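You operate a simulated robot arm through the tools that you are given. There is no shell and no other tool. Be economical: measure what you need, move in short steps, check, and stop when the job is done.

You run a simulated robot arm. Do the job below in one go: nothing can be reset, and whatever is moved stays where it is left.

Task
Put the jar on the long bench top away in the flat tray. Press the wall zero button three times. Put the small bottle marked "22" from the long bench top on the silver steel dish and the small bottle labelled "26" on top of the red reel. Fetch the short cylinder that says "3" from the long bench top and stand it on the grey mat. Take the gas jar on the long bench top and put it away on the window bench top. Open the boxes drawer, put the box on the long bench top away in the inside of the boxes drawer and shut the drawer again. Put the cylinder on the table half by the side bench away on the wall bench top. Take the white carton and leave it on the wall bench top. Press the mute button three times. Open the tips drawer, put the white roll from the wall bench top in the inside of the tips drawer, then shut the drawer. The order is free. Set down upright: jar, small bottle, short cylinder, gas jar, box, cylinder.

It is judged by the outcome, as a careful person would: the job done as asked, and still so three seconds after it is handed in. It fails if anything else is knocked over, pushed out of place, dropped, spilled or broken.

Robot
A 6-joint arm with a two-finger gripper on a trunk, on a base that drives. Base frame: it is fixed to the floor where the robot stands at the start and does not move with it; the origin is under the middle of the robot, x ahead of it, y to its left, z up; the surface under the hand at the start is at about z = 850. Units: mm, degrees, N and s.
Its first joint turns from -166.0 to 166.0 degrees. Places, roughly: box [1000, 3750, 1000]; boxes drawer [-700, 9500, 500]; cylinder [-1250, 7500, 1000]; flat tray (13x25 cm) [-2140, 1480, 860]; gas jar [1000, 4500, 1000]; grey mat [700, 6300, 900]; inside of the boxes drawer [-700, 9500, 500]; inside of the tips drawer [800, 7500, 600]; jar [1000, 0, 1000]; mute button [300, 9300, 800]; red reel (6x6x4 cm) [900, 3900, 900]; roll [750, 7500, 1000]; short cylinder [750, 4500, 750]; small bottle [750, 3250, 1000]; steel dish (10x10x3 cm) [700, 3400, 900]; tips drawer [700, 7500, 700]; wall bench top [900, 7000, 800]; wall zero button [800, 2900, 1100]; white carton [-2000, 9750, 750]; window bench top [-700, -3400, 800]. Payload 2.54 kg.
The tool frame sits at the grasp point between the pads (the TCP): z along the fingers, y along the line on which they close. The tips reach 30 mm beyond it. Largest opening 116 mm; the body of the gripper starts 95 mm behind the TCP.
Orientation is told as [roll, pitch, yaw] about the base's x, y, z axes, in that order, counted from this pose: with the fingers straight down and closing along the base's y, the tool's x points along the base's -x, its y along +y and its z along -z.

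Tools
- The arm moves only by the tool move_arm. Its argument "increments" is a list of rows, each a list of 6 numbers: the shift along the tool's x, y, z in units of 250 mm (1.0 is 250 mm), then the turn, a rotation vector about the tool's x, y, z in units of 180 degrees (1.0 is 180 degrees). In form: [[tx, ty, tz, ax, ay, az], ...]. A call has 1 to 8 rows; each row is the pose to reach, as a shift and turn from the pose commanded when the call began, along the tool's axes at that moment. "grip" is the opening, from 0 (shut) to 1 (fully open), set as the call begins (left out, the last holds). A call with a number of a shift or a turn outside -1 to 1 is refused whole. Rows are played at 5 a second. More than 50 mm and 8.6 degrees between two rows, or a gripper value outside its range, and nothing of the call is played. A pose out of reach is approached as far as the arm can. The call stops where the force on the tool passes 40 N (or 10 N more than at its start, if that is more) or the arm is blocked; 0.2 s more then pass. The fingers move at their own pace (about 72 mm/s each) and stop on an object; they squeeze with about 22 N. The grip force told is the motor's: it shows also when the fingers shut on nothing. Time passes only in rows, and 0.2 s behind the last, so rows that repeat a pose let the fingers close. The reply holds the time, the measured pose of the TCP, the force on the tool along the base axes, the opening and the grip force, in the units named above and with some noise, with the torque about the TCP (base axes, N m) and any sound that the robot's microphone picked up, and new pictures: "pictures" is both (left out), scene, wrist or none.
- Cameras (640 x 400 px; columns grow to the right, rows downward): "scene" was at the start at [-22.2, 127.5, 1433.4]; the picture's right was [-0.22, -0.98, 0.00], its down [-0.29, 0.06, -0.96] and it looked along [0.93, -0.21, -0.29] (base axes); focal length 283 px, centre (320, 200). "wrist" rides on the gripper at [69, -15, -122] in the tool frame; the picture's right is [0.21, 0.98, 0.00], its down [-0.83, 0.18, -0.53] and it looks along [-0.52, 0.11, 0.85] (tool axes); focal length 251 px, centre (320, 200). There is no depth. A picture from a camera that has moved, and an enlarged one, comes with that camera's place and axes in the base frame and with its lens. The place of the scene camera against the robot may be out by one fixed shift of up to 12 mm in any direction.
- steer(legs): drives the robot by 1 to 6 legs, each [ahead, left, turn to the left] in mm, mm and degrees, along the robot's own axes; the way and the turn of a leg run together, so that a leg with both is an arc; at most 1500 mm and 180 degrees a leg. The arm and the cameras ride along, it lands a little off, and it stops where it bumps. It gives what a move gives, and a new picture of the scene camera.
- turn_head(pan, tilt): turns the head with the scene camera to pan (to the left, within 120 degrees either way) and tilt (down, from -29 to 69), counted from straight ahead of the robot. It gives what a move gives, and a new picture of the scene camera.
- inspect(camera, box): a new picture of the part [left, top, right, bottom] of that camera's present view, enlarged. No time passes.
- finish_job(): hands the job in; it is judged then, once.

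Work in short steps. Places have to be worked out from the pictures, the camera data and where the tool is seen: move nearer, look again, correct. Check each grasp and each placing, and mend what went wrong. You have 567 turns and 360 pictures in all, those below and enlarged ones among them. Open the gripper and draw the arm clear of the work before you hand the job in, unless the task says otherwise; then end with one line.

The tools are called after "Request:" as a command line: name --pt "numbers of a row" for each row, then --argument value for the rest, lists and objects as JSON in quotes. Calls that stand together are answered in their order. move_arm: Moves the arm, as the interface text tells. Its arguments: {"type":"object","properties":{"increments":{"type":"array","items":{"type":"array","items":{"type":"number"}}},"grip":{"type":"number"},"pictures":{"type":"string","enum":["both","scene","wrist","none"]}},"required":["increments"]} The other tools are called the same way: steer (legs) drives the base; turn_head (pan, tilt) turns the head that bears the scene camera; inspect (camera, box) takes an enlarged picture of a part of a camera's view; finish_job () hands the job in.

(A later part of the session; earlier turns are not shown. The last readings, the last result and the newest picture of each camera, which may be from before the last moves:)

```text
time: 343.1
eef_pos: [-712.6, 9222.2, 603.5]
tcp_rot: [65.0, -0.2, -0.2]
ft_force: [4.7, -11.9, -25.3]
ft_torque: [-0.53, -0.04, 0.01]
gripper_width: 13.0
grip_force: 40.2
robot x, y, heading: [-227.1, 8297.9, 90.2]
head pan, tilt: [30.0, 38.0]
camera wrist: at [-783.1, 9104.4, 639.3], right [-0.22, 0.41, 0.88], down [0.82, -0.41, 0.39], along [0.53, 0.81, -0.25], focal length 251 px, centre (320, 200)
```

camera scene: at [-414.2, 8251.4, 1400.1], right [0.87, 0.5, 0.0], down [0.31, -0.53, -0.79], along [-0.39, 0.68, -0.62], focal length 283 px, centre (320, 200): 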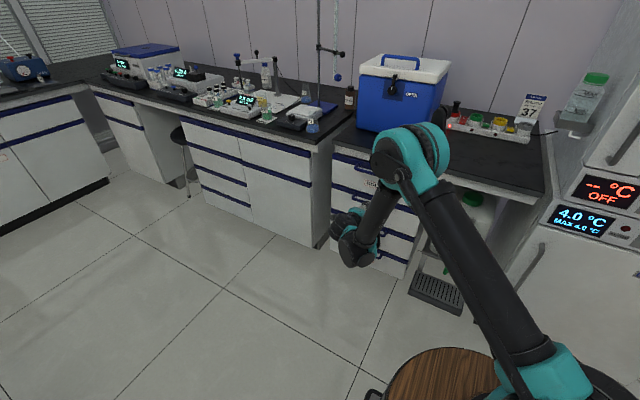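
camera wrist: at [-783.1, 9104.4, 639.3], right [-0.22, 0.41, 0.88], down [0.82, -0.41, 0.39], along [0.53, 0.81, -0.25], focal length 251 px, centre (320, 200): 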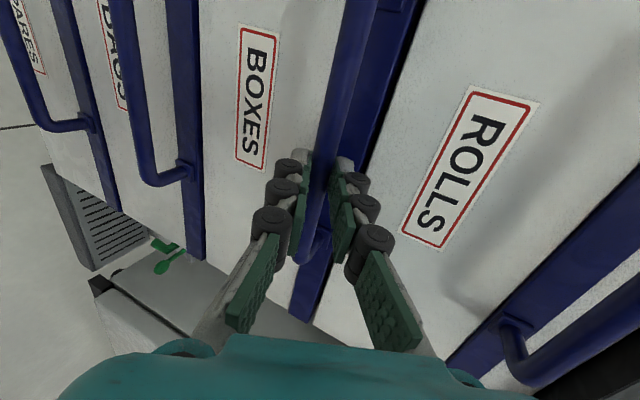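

The bar is held. I'll pull the drawer 270 mm along -y.

Request:
move_arm --pt "0 -0.068 -0.118 0 0 0" --pt "0 -0.124 -0.241 0 0 0" --pt "0 -0.181 -0.363 0 0 0" --pt "0 -0.237 -0.486 0 0 0" --pt "0 -0.294 -0.608 0 0 0" --pt "0 -0.35 -0.731 0 0 0" --pt "0 -0.407 -0.854 0 0 0" --pt "0 -0.4635 -0.976 0 0 0"

```text
time: 344.5
eef_pos: [-712.8, 9027.8, 601.6]
tcp_rot: [65.1, -0.5, -0.9]
ft_force: [2.0, 0.4, 7.5]
ft_torque: [0.16, -0.04, 0.11]
gripper_width: 13.2
grip_force: 39.2
out of reach, approached as far as the arm can: row 6, 7
robot x, y, heading: [-227.3, 8298.8, 89.8]
head pan, tilt: [30.0, 38.0]
stopped in row 7: the force on the tool passed its limit at 43 N (the readings are from after the stop); the commanded pose is now the measured one
camera scene: at [-413.9, 8251.3, 1400.1], right [0.87, 0.5, 0.0], down [0.31, -0.53, -0.79], along [-0.39, 0.68, -0.62], focal length 283 px, centre (320, 200)
camera wrist: at [-785.6, 8911.2, 638.9], right [-0.22, 0.42, 0.88], down [0.82, -0.42, 0.4], along [0.54, 0.81, -0.25], focal length 251 px, centre (320, 200)
```

scene: 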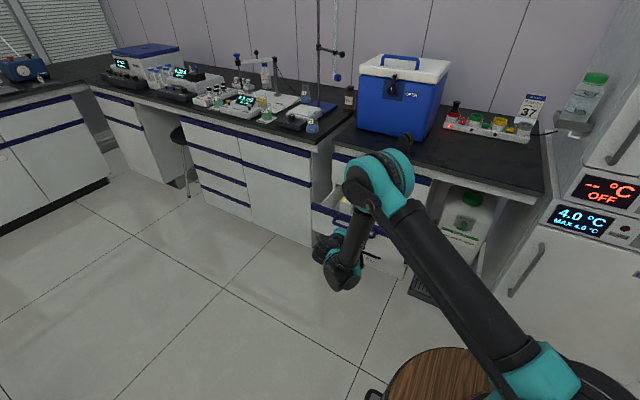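
wrist: 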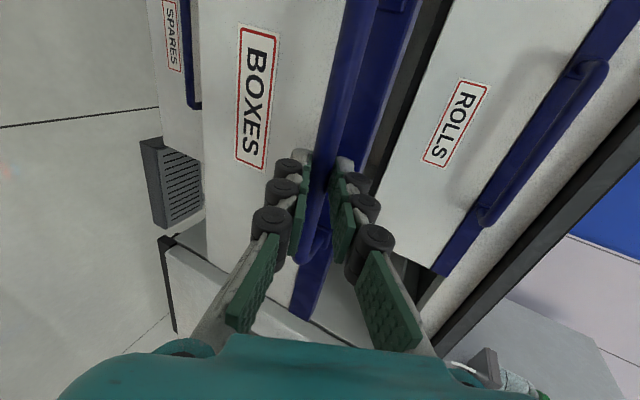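

Open 194 mm, and the arm is at its near limit. I'll drive back 80 mm while holding to open it further.

Request:
steer --legs '[[-80, 0, 0]]'

```text
time: 345.6
eef_pos: [-713.2, 8946.1, 602.9]
tcp_rot: [65.0, -0.4, -1.0]
ft_force: [5.6, 1.0, 10.9]
ft_torque: [0.17, -0.11, -0.03]
gripper_width: 13.3
grip_force: 39.7
robot x, y, heading: [-227.6, 8219.2, 90.0]
head pan, tilt: [30.0, 38.0]
camera scene: at [-413.8, 8170.6, 1400.1], right [0.87, 0.5, 0.0], down [0.31, -0.53, -0.79], along [-0.39, 0.68, -0.62], focal length 283 px, centre (320, 200)
```

scene: 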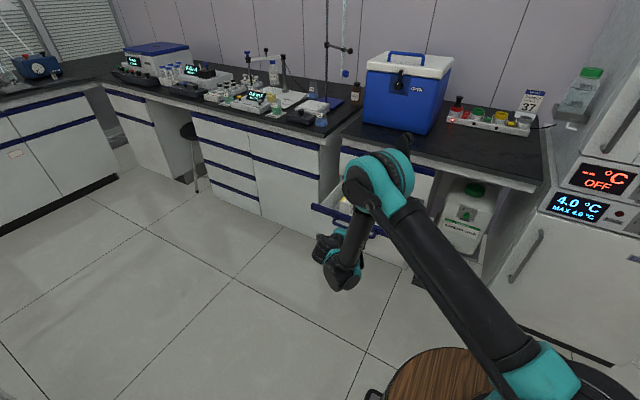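

Open about 275 mm. I'll release and drive back 120 mm to clear the handle.

Request:
move_arm --pt "0 0 0 0 0 0" --pt "0 0 0 0 0 0" --pt "0 0 0 0 0 0" --grip 0.65 --pictures "none"

Request:
steer --legs '[[-120, 0, 0]]'

```text
time: 346.4
eef_pos: [-713.1, 8947.9, 601.9]
tcp_rot: [65.0, -0.5, -0.8]
ft_force: [0.5, -0.6, 0.3]
ft_torque: [-0.03, 0.01, 0.0]
gripper_width: 75.2
grip_force: 0.0
robot x, y, heading: [-226.0, 8217.1, 89.9]
head pan, tilt: [30.0, 38.0]
```

```text
time: 347.6
eef_pos: [-713.3, 8824.1, 602.0]
tcp_rot: [65.0, -0.4, -1.0]
ft_force: [0.5, -0.7, -0.7]
ft_torque: [0.02, 0.0, -0.03]
gripper_width: 75.3
grip_force: 0.0
robot x, y, heading: [-228.3, 8093.3, 89.7]
head pan, tilt: [30.0, 38.0]
camera scene: at [-414.5, 8047.7, 1400.1], right [0.87, 0.5, 0.0], down [0.31, -0.53, -0.79], along [-0.39, 0.68, -0.62], focal length 283 px, centre (320, 200)
```

scene: 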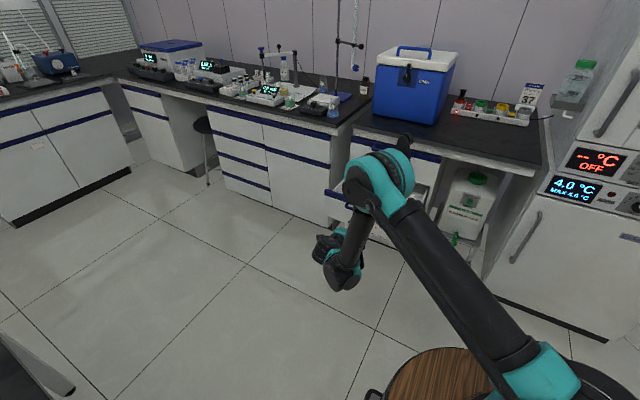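

Clear of the handle. I'll raise the arm while rotating it back to tool-down.

Request:
move_arm --pt "0 0.1225 -0.0566 0 0 0" --pt "0 0.245 -0.113 0 0 0" --pt "0 0.3675 -0.17 0 0 0" --pt "0 0.49 -0.226 0 0 0" --pt "0 0.6125 -0.283 0 0 0" --pt "0 0.735 -0.339 0 0 0" --pt "0 0.8575 -0.396 0 0 0" --pt "0 0.98 -0.4525 0 0 0" --pictures "none"

Request:
move_arm --pt "0 0.1225 -0.0566 0.02006 0.02006 -0.03149" --pt "0 0.245 -0.113 0.04012 0.04012 -0.06298" --pt "0 0.3675 -0.17 0.06018 0.06018 -0.09447" --pt "0 0.49 -0.226 0.08024 0.08024 -0.12596" --pt "0 0.6125 -0.283 0.1003 0.1003 -0.15745" --pt "0 0.735 -0.339 0.12036 0.12036 -0.18894" --pt "0 0.8575 -0.396 0.14042 0.14042 -0.22043" --pt "0 0.98 -0.4525 0.16048 0.16048 -0.25192" --pictures "none"

Request:
move_arm --pt "0 0 0 0.02006 0.02006 -0.03149" --pt "0 0 0 0.04012 0.04012 -0.06298" --pt "0 0 0 0.06018 0.06018 -0.09447" --pt "0 0 0 0.08024 0.08024 -0.12596" --pt "0 0 0 0.1003 0.1003 -0.15745" --pt "0 0 0 0.12036 0.12036 -0.18894"

```text
time: 349.4
eef_pos: [-716.8, 8823.8, 872.3]
tcp_rot: [64.9, -0.4, -1.1]
ft_force: [0.0, 0.3, -0.3]
ft_torque: [0.01, -0.02, 0.0]
gripper_width: 75.5
grip_force: 0.1
robot x, y, heading: [-226.0, 8094.1, 89.9]
head pan, tilt: [30.0, 38.0]
```

```text
time: 351.2
eef_pos: [-715.8, 8825.0, 1143.0]
tcp_rot: [26.8, -13.7, 51.2]
ft_force: [1.2, -0.4, 0.0]
ft_torque: [0.03, 0.01, -0.01]
gripper_width: 75.4
grip_force: 0.0
robot x, y, heading: [-227.9, 8094.0, 89.9]
head pan, tilt: [30.0, 38.0]
```

```text
time: 352.6
eef_pos: [-716.5, 8824.4, 1142.1]
tcp_rot: [-0.5, 0.0, 89.2]
ft_force: [0.0, 0.0, -0.1]
ft_torque: [0.01, 0.01, -0.02]
gripper_width: 75.4
grip_force: 0.0
robot x, y, heading: [-227.9, 8093.4, 89.7]
head pan, tilt: [30.0, 38.0]
camera scene: at [-414.3, 8047.5, 1400.1], right [0.87, 0.5, 0.0], down [0.31, -0.53, -0.79], along [-0.39, 0.68, -0.62], focal length 283 px, centre (320, 200)
camera wrist: at [-705.4, 8755.9, 1263.7], right [-0.98, -0.2, -0.01], down [-0.17, 0.83, 0.53], along [-0.1, 0.52, -0.85], focal length 251 px, centre (320, 200)
```

scene: 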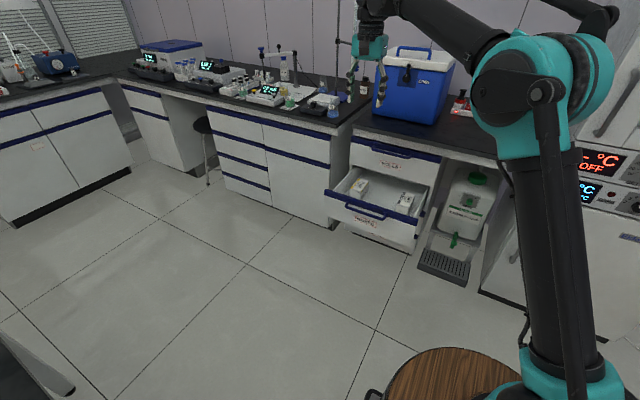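
wrist: 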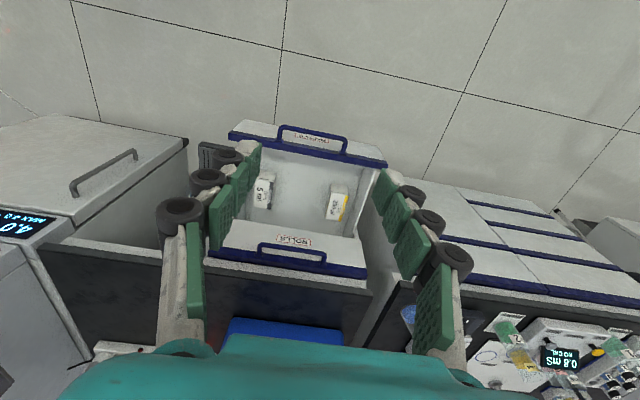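

The drawer is open with two boxes at its sides and the middle free. I'll tuck the arm and head towards the long bench.

Request:
move_arm --pt "0.09 -0.16 0 0 0 0" --pt "0.18 -0.32 0 0 0 0" --pt "0.27 -0.48 0 0 0 0" --pt "0.36 -0.64 0 0 0 0" --pt "0.45 -0.8 0 0 0 0" --pt "0.54 -0.96 0 0 0 0" --pictures "none"

Request:
move_arm --pt "0.09 -0.16 0 0 0 0" --pt "0.18 -0.32 0 0 0 0" --pt "0.27 -0.48 0 0 0 0" --pt "0.36 -0.64 0 0 0 0" --pt "0.45 -0.8 0 0 0 0" --pt "0.54 -0.96 0 0 0 0" --pictures "none"

Request:
steer --legs '[[0, -180, 0], [0, 0, -90], [0, -1350, 0]]'

Request:
turn_head --pan -60 --tilt 30

```text
time: 354.0
eef_pos: [-480.8, 8688.5, 1144.9]
tcp_rot: [-0.4, 0.2, 89.1]
ft_force: [-0.4, 0.4, -0.5]
ft_torque: [-0.01, -0.05, 0.0]
gripper_width: 75.3
grip_force: 0.1
robot x, y, heading: [-228.5, 8096.6, 89.9]
head pan, tilt: [30.0, 38.0]
```

```text
time: 355.4
eef_pos: [-242.0, 8546.6, 1147.2]
tcp_rot: [-0.4, 0.0, 89.1]
ft_force: [0.7, 0.1, 0.1]
ft_torque: [0.0, 0.0, 0.0]
gripper_width: 75.5
grip_force: 0.2
robot x, y, heading: [-227.8, 8095.4, 89.8]
head pan, tilt: [30.0, 38.0]
```

```text
time: 367.1
eef_pos: [410.2, 6753.2, 1146.2]
tcp_rot: [-0.6, 0.1, -0.6]
ft_force: [0.2, 0.3, 0.3]
ft_torque: [-0.01, -0.01, 0.0]
gripper_width: 75.4
grip_force: 0.1
robot x, y, heading: [-43.0, 6737.7, 0.2]
head pan, tilt: [30.0, 38.0]
camera scene: at [-81.4, 6926.5, 1400.1], right [0.5, -0.86, 0.0], down [-0.53, -0.31, -0.79], along [0.68, 0.4, -0.62], focal length 283 px, centre (320, 200)
```

scene: 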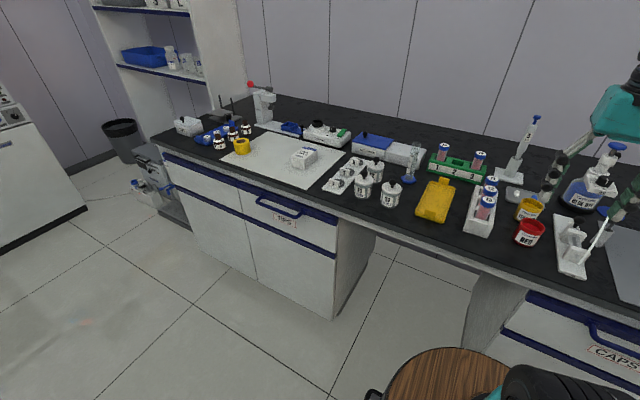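

```text
time: 368.8
eef_pos: [410.7, 6752.5, 1146.6]
tcp_rot: [-0.6, 0.0, -0.4]
ft_force: [-0.1, -1.0, 0.0]
ft_torque: [0.03, 0.0, 0.03]
gripper_width: 75.4
grip_force: 0.0
robot x, y, heading: [-41.4, 6736.4, 0.2]
head pan, tilt: [-60.0, 30.0]
camera scene: at [-110.4, 6804.9, 1412.5], right [-0.86, -0.5, 0.0], down [-0.25, 0.43, -0.87], along [0.44, -0.75, -0.5], focal length 283 px, centre (320, 200)
```

scene: 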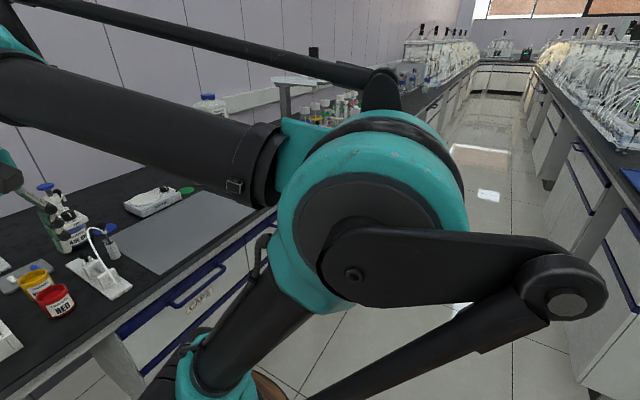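

The placed items still stand. The aisle to the long bench is open; I'll strafe along it to y≈4450.

Request:
steer --legs '[[-90, -600, 0], [0, -900, 0], [0, -790, 0]]'

Request:
turn_head --pan 0 --tilt 25

```text
time: 380.3
eef_pos: [339.3, 4470.1, 1147.2]
tcp_rot: [-0.5, 0.0, -0.2]
ft_force: [0.1, 0.0, 0.4]
ft_torque: [-0.02, -0.03, 0.0]
gripper_width: 75.4
grip_force: 0.0
robot x, y, heading: [-111.6, 4447.3, 0.7]
head pan, tilt: [-60.0, 30.0]
camera scene: at [-181.0, 4516.9, 1412.5], right [-0.86, -0.51, 0.0], down [-0.26, 0.43, -0.87], along [0.44, -0.74, -0.5], focal length 283 px, centre (320, 200)
```

scene: 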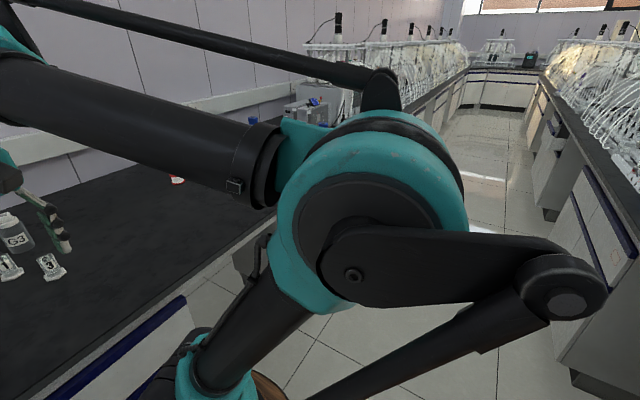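

```text
time: 381.6
eef_pos: [339.5, 4469.4, 1146.2]
tcp_rot: [-0.5, 0.0, -0.1]
ft_force: [0.3, 0.2, -0.7]
ft_torque: [0.0, -0.02, -0.02]
gripper_width: 75.5
grip_force: 0.0
robot x, y, heading: [-115.8, 4446.5, 0.5]
head pan, tilt: [0.0, 25.0]
camera scene: at [-135.1, 4595.7, 1420.4], right [0.01, -1.0, 0.0], down [-0.42, 0.0, -0.91], along [0.91, 0.01, -0.42], focal length 283 px, centre (320, 200)
```

scene: 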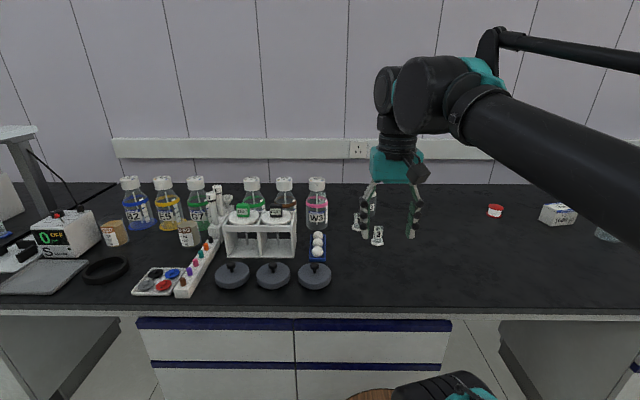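

Request:
inspect --camera "scene" --box '[300, 160, 460, 260]'

Request:
inspect --camera "wrist" --box '[0, 0, 640, 400]'

Request:
turn_head --pan -40 --tilt 20

```text
4.00 times, centred on (380, 210) of scene
camera zoom: at [-135.1, 4595.7, 1420.4], right [0.01, -1.0, 0.0], down [-0.42, 0.0, -0.91], along [0.91, 0.01, -0.42], focal length 1131 px, centre (80, 160)
```

zoom: 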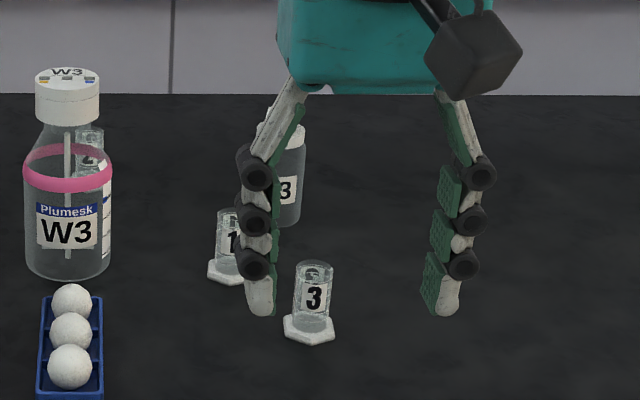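

```text
1.00 times, centred on (320, 200) of wrist (not enlarged: the box is as wide or as high as the picture)
camera zoom: at [269.8, 4455.1, 1267.4], right [-0.21, 0.98, -0.01], down [0.83, 0.18, 0.53], along [0.52, 0.11, -0.85], focal length 251 px, centre (320, 200)
```

zoom: 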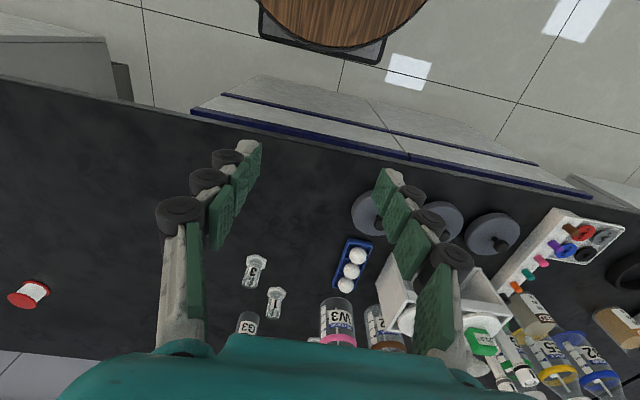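

```text
time: 382.7
eef_pos: [340.2, 4470.5, 1147.5]
tcp_rot: [-0.5, 0.0, -0.1]
ft_force: [0.0, 0.2, 0.1]
ft_torque: [-0.04, 0.0, 0.04]
gripper_width: 75.5
grip_force: 0.1
robot x, y, heading: [-113.5, 4446.7, 0.8]
head pan, tilt: [-40.0, 20.0]
camera scene: at [-155.1, 4535.7, 1428.5], right [-0.63, -0.77, 0.0], down [-0.26, 0.22, -0.94], along [0.73, -0.59, -0.34], focal length 283 px, centre (320, 200)
```

scene: 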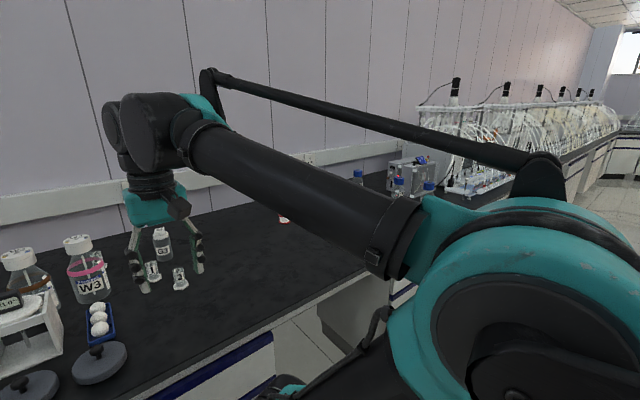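

I see the short cylinder "3" at about (705, 4405), with "1" and "2" and a jar "G3" nearby. I'll move above "3".

Request:
move_arm --pt "-0.18 -0.035 0 0 0 0" --pt "-0.36 -0.07 0 0 0 0" --pt "-0.54 -0.105 0 0 0 0" --pt "-0.72 -0.14 0 0 0 0" --pt "-0.9 -0.175 0 0 0 0" --pt "-1.0 -0.21 0 0 0 0" --pictures "none"

Request:
move_arm --pt "-0.17 -0.03 0 0 0 0" --pt "-0.34 -0.06 0 0 0 0" --pt "-0.42 -0.06 0.15 0 0 0" --pt "-0.42 -0.06 0.32 0 0 0" --pictures "wrist"

```text
time: 384.1
eef_pos: [589.4, 4417.1, 1146.5]
tcp_rot: [-0.6, 0.0, -0.2]
ft_force: [-0.9, 1.1, 0.9]
ft_torque: [0.02, -0.06, 0.04]
gripper_width: 75.3
grip_force: 0.0
robot x, y, heading: [-115.7, 4446.6, 0.6]
head pan, tilt: [-40.0, 20.0]
```

```text
time: 385.1
eef_pos: [695.7, 4397.5, 1065.9]
tcp_rot: [-0.5, 0.0, -0.1]
ft_force: [0.0, -0.4, -0.4]
ft_torque: [0.0, -0.02, -0.03]
gripper_width: 75.7
grip_force: 0.1
robot x, y, heading: [-108.5, 4448.0, 1.0]
head pan, tilt: [-40.0, 20.0]
camera wrist: at [625.4, 4383.7, 1187.4], right [-0.21, 0.98, -0.01], down [0.83, 0.18, 0.53], along [0.52, 0.11, -0.85], focal length 251 px, centre (320, 200)
```

wrist: 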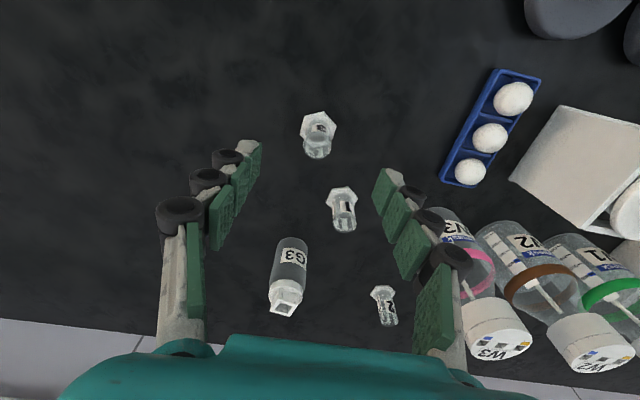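

"3" is at about (719, 4402). I'll descend and grip.

Request:
move_arm --pt "-0.09 0.018 0.12 0 0 0" --pt "-0.09 0.018 0.3 0 0 0" --pt "-0.09 0.018 0.48 0 0 0" --pt "-0.09 0.018 0.62 0 0 0" --pt "-0.09 0.018 0.704 0 0 0" --pictures "wrist"

Request:
move_arm --pt "0 0 0 0 0 0" --pt "0 0 0 0 0 0" --pt "0 0 0 0 0 0" --pt "0 0 0 0 0 0" --grip 0 --pictures "wrist"

```text
time: 386.3
eef_pos: [717.2, 4403.1, 889.4]
tcp_rot: [-0.5, 0.0, -0.1]
ft_force: [0.3, 0.0, 0.1]
ft_torque: [0.01, -0.02, -0.03]
gripper_width: 75.5
grip_force: 0.0
robot x, y, heading: [-114.9, 4449.1, 1.0]
head pan, tilt: [-40.0, 20.0]
camera wrist: at [646.7, 4387.9, 1010.8], right [-0.21, 0.98, -0.01], down [0.83, 0.18, 0.53], along [0.52, 0.11, -0.85], focal length 251 px, centre (320, 200)
```

wrist: 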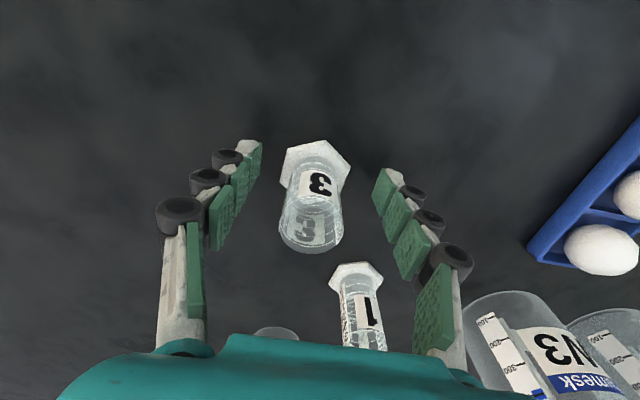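

```text
time: 387.3
eef_pos: [717.9, 4403.1, 891.0]
tcp_rot: [-0.5, 0.2, -0.2]
ft_force: [0.0, 0.4, -0.8]
ft_torque: [0.0, -0.02, 0.01]
gripper_width: 30.1
grip_force: 22.3
robot x, y, heading: [-110.2, 4448.7, 0.7]
head pan, tilt: [-40.0, 20.0]
camera wrist: at [646.9, 4387.9, 1011.1], right [-0.21, 0.98, -0.01], down [0.83, 0.18, 0.53], along [0.52, 0.11, -0.85], focal length 251 px, centre (320, 200)
```

wrist: 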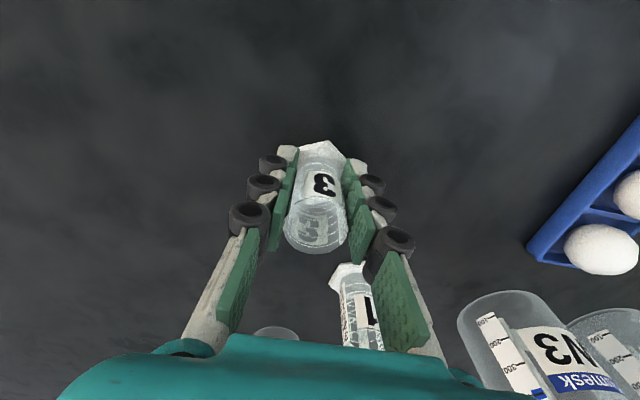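

"3" is gripped. Lift, tuck, and strafe back to the grey mat at y≈6300.

Request:
move_arm --pt "0 0 -0.18 0 0 0" --pt "0 0 -0.36 0 0 0" --pt "0 0 -0.54 0 0 0" --pt "0 0 -0.72 0 0 0" --pt "0 0 -0.9 0 0 0" --pt "0.16 0 -1.0 0 0 0" --pt "0.34 0 -1.0 0 0 0" --pt "0.52 0 -1.0 0 0 0" --pictures "none"

Request:
move_arm --pt "0.18 0 0 0 0 0" --pt "0.36 0.02 0 0 0 0" --pt "0.54 0.04 0 0 0 0" --pt "0.72 0.06 0 0 0 0" --pt "0.9 0.08 0 0 0 0" --pictures "none"

Request:
steer --legs '[[0, 920, -0.8], [0, 920, 0]]'

Request:
turn_head --pan 0 --tilt 30

```text
time: 389.1
eef_pos: [588.0, 4407.4, 1139.1]
tcp_rot: [-0.5, 0.2, -0.1]
ft_force: [0.6, -0.2, -0.6]
ft_torque: [0.01, 0.04, -0.02]
gripper_width: 30.1
grip_force: 22.0
robot x, y, heading: [-112.0, 4451.7, 0.8]
head pan, tilt: [-40.0, 20.0]
```

```text
time: 390.3
eef_pos: [363.4, 4427.3, 1141.6]
tcp_rot: [-0.5, 0.1, -0.1]
ft_force: [0.2, 0.5, -0.2]
ft_torque: [0.01, 0.08, 0.04]
gripper_width: 29.8
grip_force: 22.2
robot x, y, heading: [-109.3, 4448.5, 0.6]
head pan, tilt: [-40.0, 20.0]
```

```text
time: 399.5
eef_pos: [364.5, 6246.5, 1140.8]
tcp_rot: [-0.4, 0.0, -1.8]
ft_force: [-0.4, -0.4, -0.3]
ft_torque: [-0.02, -0.01, -0.01]
gripper_width: 29.7
grip_force: 21.9
robot x, y, heading: [-111.1, 6284.1, -0.8]
head pan, tilt: [-40.0, 20.0]
camera scene: at [-149.6, 6370.3, 1428.5], right [-0.66, -0.75, 0.0], down [-0.26, 0.22, -0.94], along [0.71, -0.62, -0.34], focal length 283 px, centre (320, 200)
```

scene: 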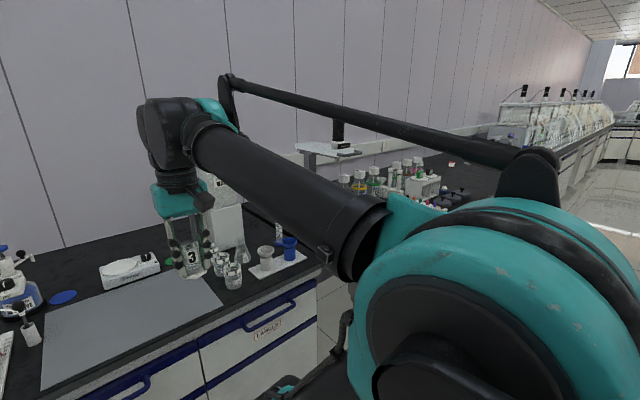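

```text
time: 400.6
eef_pos: [364.8, 6244.8, 1141.5]
tcp_rot: [-0.5, 0.0, -1.7]
ft_force: [-0.2, -0.1, -0.9]
ft_torque: [0.02, 0.02, 0.01]
gripper_width: 29.6
grip_force: 21.8
robot x, y, heading: [-108.8, 6282.1, -0.9]
head pan, tilt: [0.0, 30.0]
camera scene: at [-129.5, 6429.7, 1412.5], right [-0.02, -1.0, 0.0], down [-0.5, 0.01, -0.87], along [0.87, -0.02, -0.5], focal length 283 px, centre (320, 200)
```

scene: 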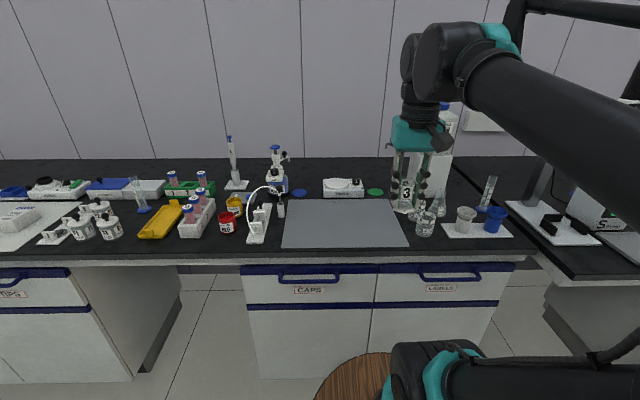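

The grey mat's centre is about (680, 6325) and it's clear. I'll move over and lower.

Request:
move_arm --pt "-0.17 0.05 0 0 0 0" --pt "-0.34 0.1 0 0 0 0" --pt "-0.51 0.15 0 0 0 0" --pt "-0.68 0.2 0 0 0 0" --pt "-0.85 0.25 0 0 0 0" --pt "-1.0 0.3 0.05 0 0 0" --pictures "none"

Request:
move_arm --pt "-0.14 0.03 0.08 0 0 0" --pt "-0.26 0.04 0.2 0 0 0" --pt "-0.26 0.04 0.38 0 0 0" --pt "-0.26 0.04 0.56 0 0 0" --pt "-0.26 0.04 0.74 0 0 0" --pt "-0.26 0.04 0.88 0 0 0"

```text
time: 402.0
eef_pos: [617.9, 6312.0, 1127.8]
tcp_rot: [-0.4, 0.1, -1.8]
ft_force: [-1.6, 0.1, 0.7]
ft_torque: [-0.01, -0.05, 0.02]
gripper_width: 29.6
grip_force: 21.5
robot x, y, heading: [-108.6, 6280.6, -1.1]
head pan, tilt: [0.0, 30.0]
```

```text
time: 403.4
eef_pos: [681.6, 6316.6, 907.1]
tcp_rot: [-0.5, 0.0, -1.9]
ft_force: [0.0, 1.0, -0.8]
ft_torque: [0.01, -0.01, 0.0]
gripper_width: 29.6
grip_force: 21.8
robot x, y, heading: [-109.5, 6282.1, -0.8]
head pan, tilt: [0.0, 30.0]
camera scene: at [-129.6, 6429.8, 1412.5], right [-0.02, -1.0, 0.0], down [-0.5, 0.01, -0.87], along [0.87, -0.01, -0.5], focal length 283 px, centre (320, 200)
camera wrist: at [611.3, 6305.4, 1028.0], right [-0.18, 0.98, -0.01], down [0.83, 0.16, 0.53], along [0.52, 0.09, -0.85], focal length 251 px, centre (320, 200)
```

scene: 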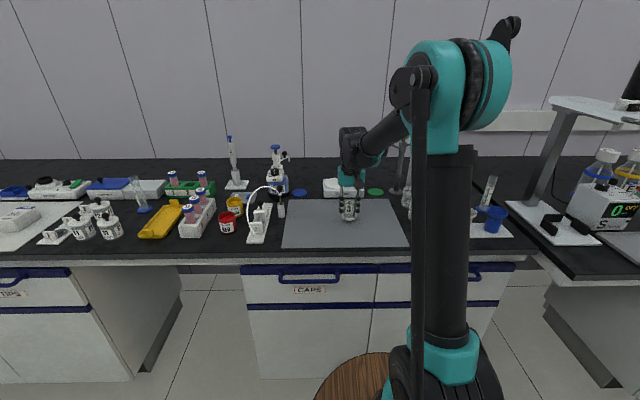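
wrist: 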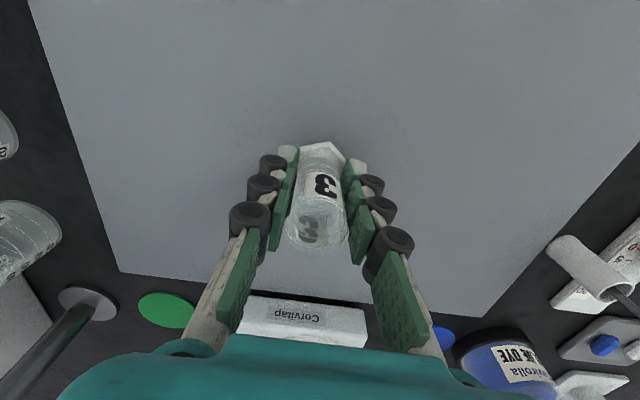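

Centred over the mat. Lowering to contact in small steps.

Request:
move_arm --pt "0 0 0.016 0 0 0" --pt "0 0 0.032 0 0 0" --pt "0 0 0.044 0 0 0" --pt "0 0 0.052 0 0 0" --pt "0 0 0.06 0 0 0" --pictures "none"

```text
time: 404.6
eef_pos: [681.7, 6319.9, 893.3]
tcp_rot: [-0.4, 0.0, -1.8]
ft_force: [0.9, -1.2, 6.0]
ft_torque: [0.06, -0.08, 0.02]
gripper_width: 29.6
grip_force: 21.9
robot x, y, heading: [-108.2, 6284.5, -1.0]
head pan, tilt: [0.0, 30.0]
```

Contact at 893. Release and rise.

Request:
move_arm --pt "0 0 0 0 0 0" --pt "0 0 0 0 0 0" --pt "0 0 -0.08 0 0 0" --pt "0 0 -0.26 0 0 0" --pt "0 0 -0.44 0 0 0" --pt "0 0 -0.62 0 0 0" --pt "0 0 -0.8 0 0 0" --pt "0 0 -0.98 0 0 0" --grip 0.65 --pictures "wrist"

Request:
move_arm --pt "0.18 0 0 0 0 0" --pt "0.36 -0.02 0 0 0 0" --pt "0.54 -0.04 0 0 0 0" --pt "0.72 -0.06 0 0 0 0" --pt "0.9 -0.08 0 0 0 0" --pt "1.0 -0.1 0 0 0 0" --pictures "none"

Request:
steer --legs '[[0, -1000, 0.9], [0, -1000, 0], [0, -520, 0]]'

```text
time: 406.4
eef_pos: [682.2, 6320.0, 1137.6]
tcp_rot: [-0.5, 0.1, -1.8]
ft_force: [0.3, -0.6, -0.8]
ft_torque: [-0.01, 0.01, -0.02]
gripper_width: 75.4
grip_force: 0.1
robot x, y, heading: [-109.0, 6278.4, -1.1]
head pan, tilt: [0.0, 30.0]
camera wrist: at [611.1, 6308.6, 1258.4], right [-0.18, 0.98, -0.01], down [0.83, 0.16, 0.53], along [0.52, 0.09, -0.85], focal length 251 px, centre (320, 200)
```

wrist: 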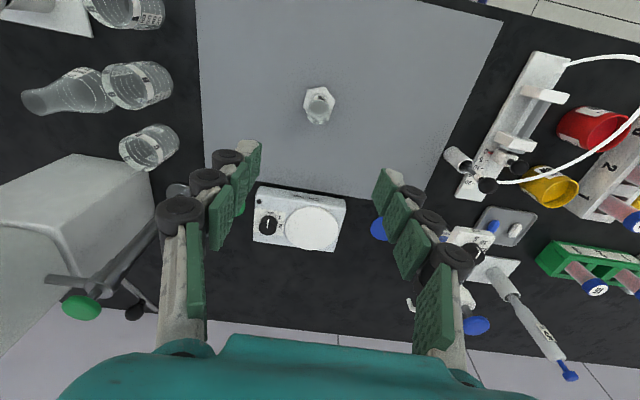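

```text
time: 407.8
eef_pos: [430.7, 6303.1, 1137.0]
tcp_rot: [-0.4, 0.0, -1.8]
ft_force: [1.2, -0.1, -0.4]
ft_torque: [0.02, 0.02, -0.02]
gripper_width: 75.4
grip_force: 0.0
robot x, y, heading: [-109.5, 6281.1, -1.0]
head pan, tilt: [0.0, 30.0]
```

```text
time: 420.5
eef_pos: [421.6, 3780.6, 1136.5]
tcp_rot: [-0.5, 0.0, -0.5]
ft_force: [0.3, -0.6, -0.8]
ft_torque: [-0.01, 0.0, -0.01]
gripper_width: 75.5
grip_force: 0.0
robot x, y, heading: [-116.5, 3746.0, 0.3]
head pan, tilt: [0.0, 30.0]
camera scene: at [-141.3, 3894.5, 1412.5], right [0.01, -1.0, 0.0], down [-0.5, 0.0, -0.87], along [0.87, 0.0, -0.5], focal length 283 px, centre (320, 200)
```

scene: 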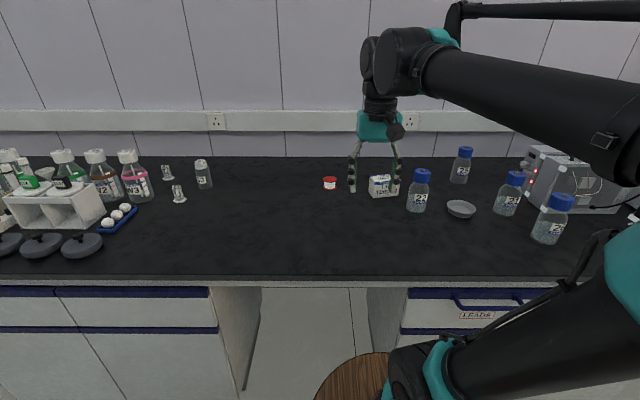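

"3" stands on the mat. Here I see the red reel, the box, several bottles, the silver dish and an instrument. I'll zoom in.

Request:
inspect --camera "scene" --box '[300, 130, 500, 255]'

Request:
turn_head --pan -35 --tilt 25

```text
3.20 times, centred on (400, 192) of scene
camera zoom: at [-141.3, 3894.5, 1412.5], right [0.01, -1.0, 0.0], down [-0.5, 0.0, -0.87], along [0.87, 0.0, -0.5], focal length 905 px, centre (64, 224)
```

zoom: 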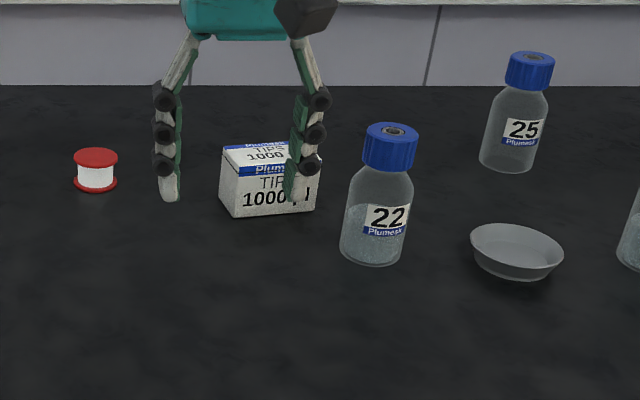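

```text
time: 421.5
eef_pos: [421.9, 3781.1, 1135.4]
tcp_rot: [-0.4, 0.0, -0.4]
ft_force: [-0.1, 0.5, 0.3]
ft_torque: [0.01, 0.01, -0.01]
gripper_width: 75.4
grip_force: 0.1
robot x, y, heading: [-116.3, 3746.5, 0.1]
head pan, tilt: [-35.0, 25.0]
camera scene: at [-155.9, 3841.6, 1420.4], right [-0.57, -0.82, 0.0], down [-0.35, 0.24, -0.91], along [0.75, -0.52, -0.42], focal length 283 px, centre (320, 200)
```

scene: 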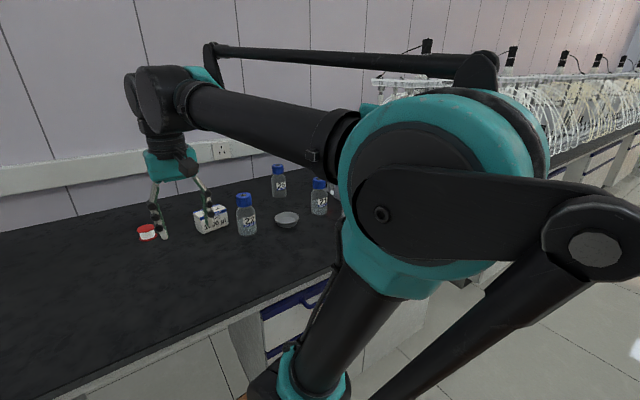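

Bottle 22, the dish, reel and TIPS box are located. I'll strafe right 330 mm to see the bottles further right.

Request:
steer --legs '[[0, -330, 0]]'

Request:
turn_head --pan 0 --tilt 25

Request:
inspect --camera "scene" --box '[300, 130, 540, 280]'

```text
time: 423.7
eef_pos: [423.4, 3447.3, 1138.0]
tcp_rot: [-0.5, 0.0, -0.5]
ft_force: [0.1, -0.1, 0.1]
ft_torque: [0.02, -0.01, -0.01]
gripper_width: 75.4
grip_force: 0.1
robot x, y, heading: [-113.9, 3414.7, 0.3]
head pan, tilt: [-35.0, 25.0]
camera scene: at [-154.2, 3508.6, 1420.4], right [-0.57, -0.82, 0.0], down [-0.35, 0.24, -0.91], along [0.74, -0.52, -0.42], focal length 283 px, centre (320, 200)
```

scene: 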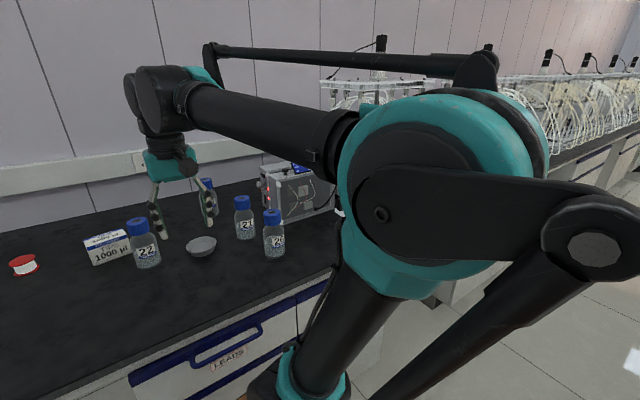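

```text
time: 424.7
eef_pos: [424.9, 3447.8, 1136.4]
tcp_rot: [-0.4, 0.0, -0.6]
ft_force: [0.2, 0.0, -0.1]
ft_torque: [0.01, -0.06, -0.01]
gripper_width: 75.3
grip_force: 0.0
robot x, y, heading: [-116.8, 3415.5, 0.3]
head pan, tilt: [0.0, 25.0]
camera scene: at [-137.7, 3561.4, 1420.4], right [0.0, -1.0, 0.0], down [-0.42, 0.0, -0.91], along [0.91, 0.0, -0.42], focal length 283 px, centre (320, 200)
```

scene: 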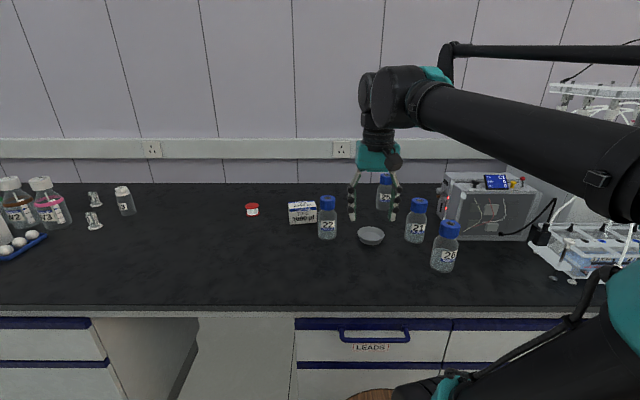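

```text
2.67 times, centred on (420, 205) of scene
camera zoom: at [-137.7, 3561.4, 1420.4], right [0.0, -1.0, 0.0], down [-0.42, 0.0, -0.91], along [0.91, 0.0, -0.42], focal length 754 px, centre (53, 187)
```

zoom: 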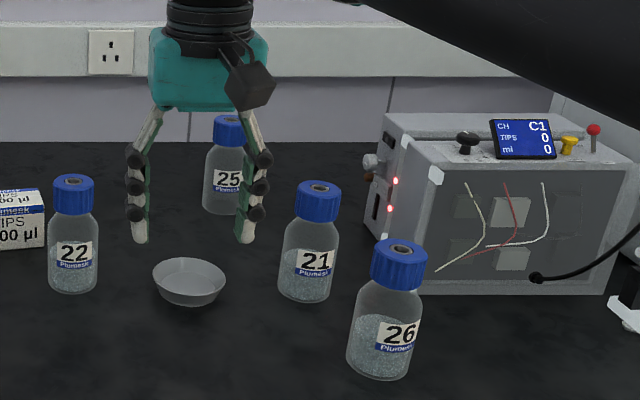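

Bottle 22 is at about (757, 3533), the dish at (758, 3372), and bottle 26 at (585, 3174). I'll move above bottle 22.

Request:
move_arm --pt "-0.17 0.05 0 0 0 0" --pt "-0.34 0.1 0 0 0 0" --pt "-0.51 0.15 0 0 0 0" --pt "-0.68 0.2 0 0 0 0" --pt "-0.85 0.25 0 0 0 0" --pt "-1.0 0.3 0 0 0 0" --grip 1 --pictures "none"

Request:
move_arm --pt "-0.16 0.04 0 0 0 0" --pt "-0.32 0.05 0 0 0 0" --pictures "wrist"

```text
time: 426.1
eef_pos: [674.8, 3522.5, 1135.6]
tcp_rot: [-0.5, 0.0, -0.4]
ft_force: [-0.7, 0.3, 1.2]
ft_torque: [0.04, -0.05, 0.0]
gripper_width: 115.9
grip_force: 0.1
robot x, y, heading: [-115.2, 3410.2, 0.5]
head pan, tilt: [0.0, 25.0]
```

```text
time: 426.7
eef_pos: [754.4, 3532.0, 1137.6]
tcp_rot: [-0.5, -0.1, -0.5]
ft_force: [0.0, -0.3, 0.3]
ft_torque: [0.04, -0.04, 0.01]
gripper_width: 116.1
grip_force: 0.0
robot x, y, heading: [-116.8, 3415.1, 0.1]
head pan, tilt: [0.0, 25.0]
camera wrist: at [683.0, 3519.0, 1257.9], right [-0.21, 0.98, -0.01], down [0.83, 0.18, 0.53], along [0.52, 0.1, -0.85], focal length 251 px, centre (320, 200)
```

wrist: 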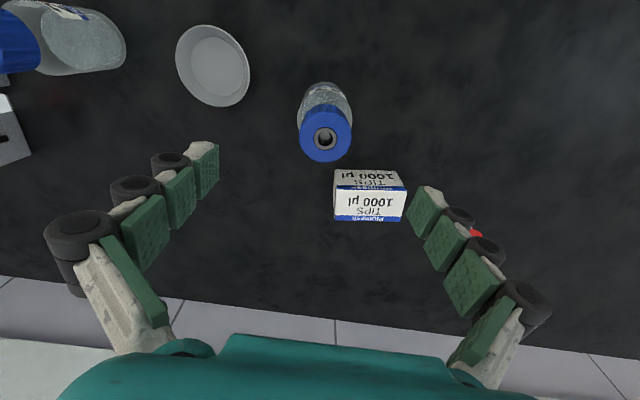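

Bottle 22 is at (757, 3537), the dish at about (741, 3378). I'll descend to z 935 and grip the body.

Request:
move_arm --pt "-0.01 0.02 0.17 0 0 0" --pt "-0.01 0.02 0.34 0 0 0" --pt "-0.01 0.02 0.51 0 0 0" --pt "-0.01 0.02 0.68 0 0 0" --pt "-0.01 0.02 0.808 0 0 0" --pictures "wrist"

Request:
move_arm --pt "0 0 0 0 0 0" --pt "0 0 0 0 0 0" --pt "0 0 0 0 0 0" --pt "0 0 0 0 0 0" --grip 0 --pictures "wrist"

```text
time: 427.9
eef_pos: [756.4, 3533.7, 934.2]
tcp_rot: [-0.5, 0.0, -0.6]
ft_force: [-0.8, -1.2, -0.1]
ft_torque: [0.01, -0.02, 0.01]
gripper_width: 116.0
grip_force: 0.1
robot x, y, heading: [-117.5, 3414.1, 0.4]
head pan, tilt: [0.0, 25.0]
camera wrist: at [686.5, 3520.5, 1055.3], right [-0.21, 0.98, -0.01], down [0.83, 0.18, 0.53], along [0.52, 0.1, -0.85], focal length 251 px, centre (320, 200)
```

wrist: 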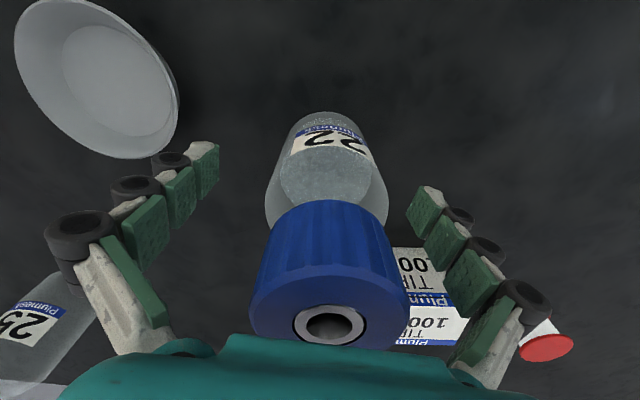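

```text
time: 428.9
eef_pos: [756.7, 3534.4, 934.8]
tcp_rot: [-0.5, 0.0, -0.6]
ft_force: [0.9, 2.1, 2.3]
ft_torque: [0.0, 0.02, 0.02]
gripper_width: 69.1
grip_force: 21.8
robot x, y, heading: [-114.2, 3411.9, 0.6]
head pan, tilt: [0.0, 25.0]
camera wrist: at [686.5, 3520.7, 1055.6], right [-0.21, 0.98, -0.01], down [0.83, 0.18, 0.53], along [0.52, 0.1, -0.85], focal length 251 px, centre (320, 200)
```

wrist: 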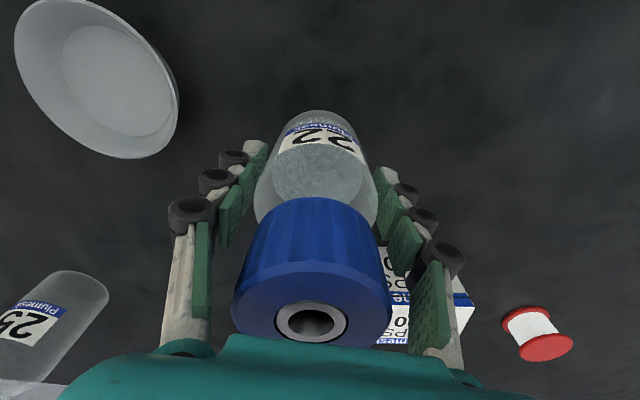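

Gripped. Lift and move over the dish centre at about (739, 3380).

Request:
move_arm --pt "0 0 -0.18 0 0 0" --pt "0 0 -0.36 0 0 0" --pt "0 0 -0.48 0 0 0" --pt "0.02 -0.16 -0.48 0 0 0" --pt "0.04 -0.32 -0.48 0 0 0" --pt "0.06 -0.48 -0.48 0 0 0" --pt "0.07 -0.62 -0.48 0 0 0"

```text
time: 430.5
eef_pos: [738.0, 3383.4, 1055.2]
tcp_rot: [-0.6, 0.2, -0.5]
ft_force: [0.1, 1.5, -3.0]
ft_torque: [-0.08, 0.03, 0.01]
gripper_width: 69.0
grip_force: 22.1
robot x, y, heading: [-118.0, 3414.7, 0.4]
head pan, tilt: [0.0, 25.0]
camera scene: at [-137.6, 3561.8, 1420.4], right [0.01, -1.0, 0.0], down [-0.42, 0.0, -0.91], along [0.91, 0.0, -0.42], focal length 283 px, centre (320, 200)
camera wrist: at [667.6, 3369.1, 1176.5], right [-0.21, 0.98, -0.01], down [0.83, 0.18, 0.53], along [0.52, 0.1, -0.85], focal length 251 px, centre (320, 200)
```

scene: 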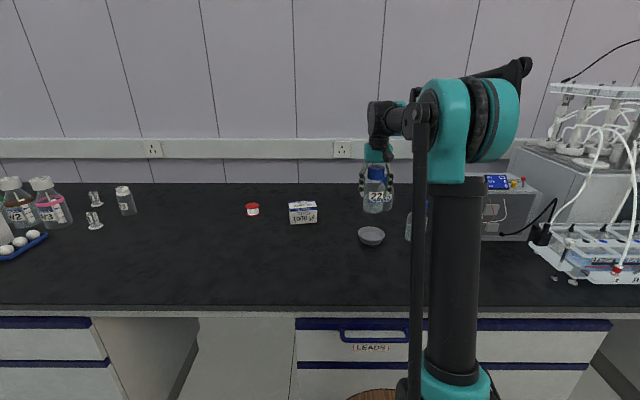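
wrist: 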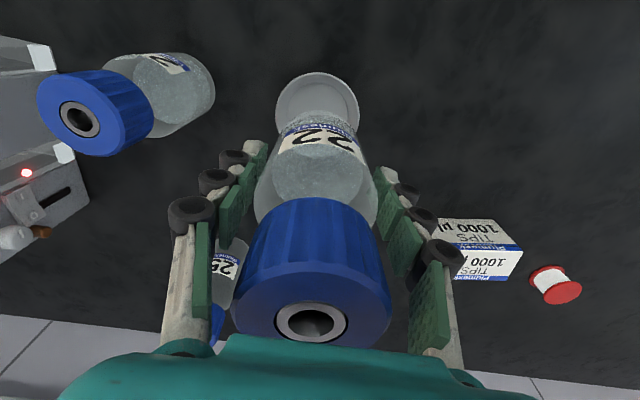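

The dish is directly under the bottle. I'll lower to just above it.

Request:
move_arm --pt "0.006 -0.014 0.14 0 0 0" --pt "0.006 -0.014 0.28 0 0 0" --pt "0.006 -0.014 0.4 0 0 0"

```text
time: 431.3
eef_pos: [737.3, 3376.8, 954.6]
tcp_rot: [-0.5, 0.0, -0.6]
ft_force: [-0.3, -0.1, -4.9]
ft_torque: [-0.01, 0.04, 0.02]
gripper_width: 68.6
grip_force: 21.6
robot x, y, heading: [-116.4, 3414.4, 0.2]
head pan, tilt: [0.0, 25.0]
camera scene: at [-137.7, 3561.5, 1420.4], right [0.0, -1.0, 0.0], down [-0.42, 0.0, -0.91], along [0.91, 0.0, -0.42], focal length 283 px, centre (320, 200)
camera wrist: at [666.6, 3363.5, 1075.6], right [-0.21, 0.98, -0.01], down [0.83, 0.18, 0.53], along [0.52, 0.1, -0.85], focal length 251 px, centre (320, 200)
```

scene: 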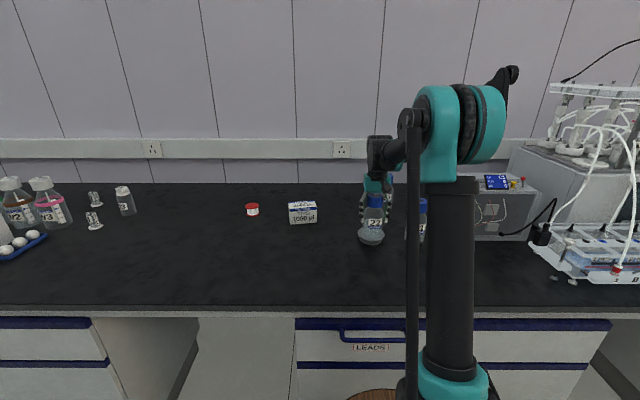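
wrist: 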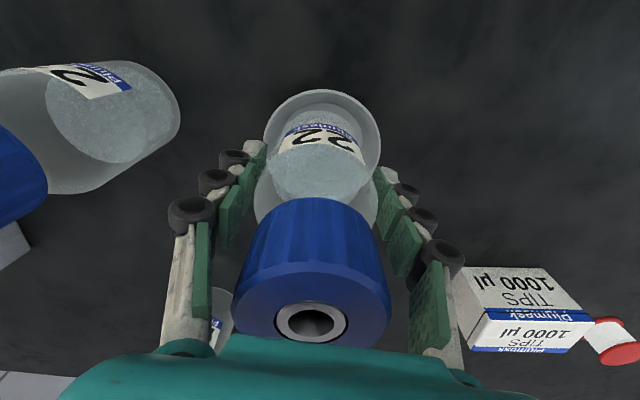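

Well centred. Lowering to contact.

Request:
move_arm --pt "0 0.004 0.014 0 0 0" --pt "0 0.004 0.028 0 0 0" --pt "0 0.004 0.04 0 0 0" --pt "0 0.004 0.048 0 0 0" --pt "0 0.004 0.056 0 0 0" --pictures "none"

```text
time: 432.5
eef_pos: [736.7, 3377.7, 941.0]
tcp_rot: [-0.5, 0.0, -0.6]
ft_force: [0.2, 0.4, 6.8]
ft_torque: [-0.04, -0.09, -0.01]
gripper_width: 68.7
grip_force: 22.2
robot x, y, heading: [-116.3, 3412.7, 0.5]
head pan, tilt: [0.0, 25.0]
```

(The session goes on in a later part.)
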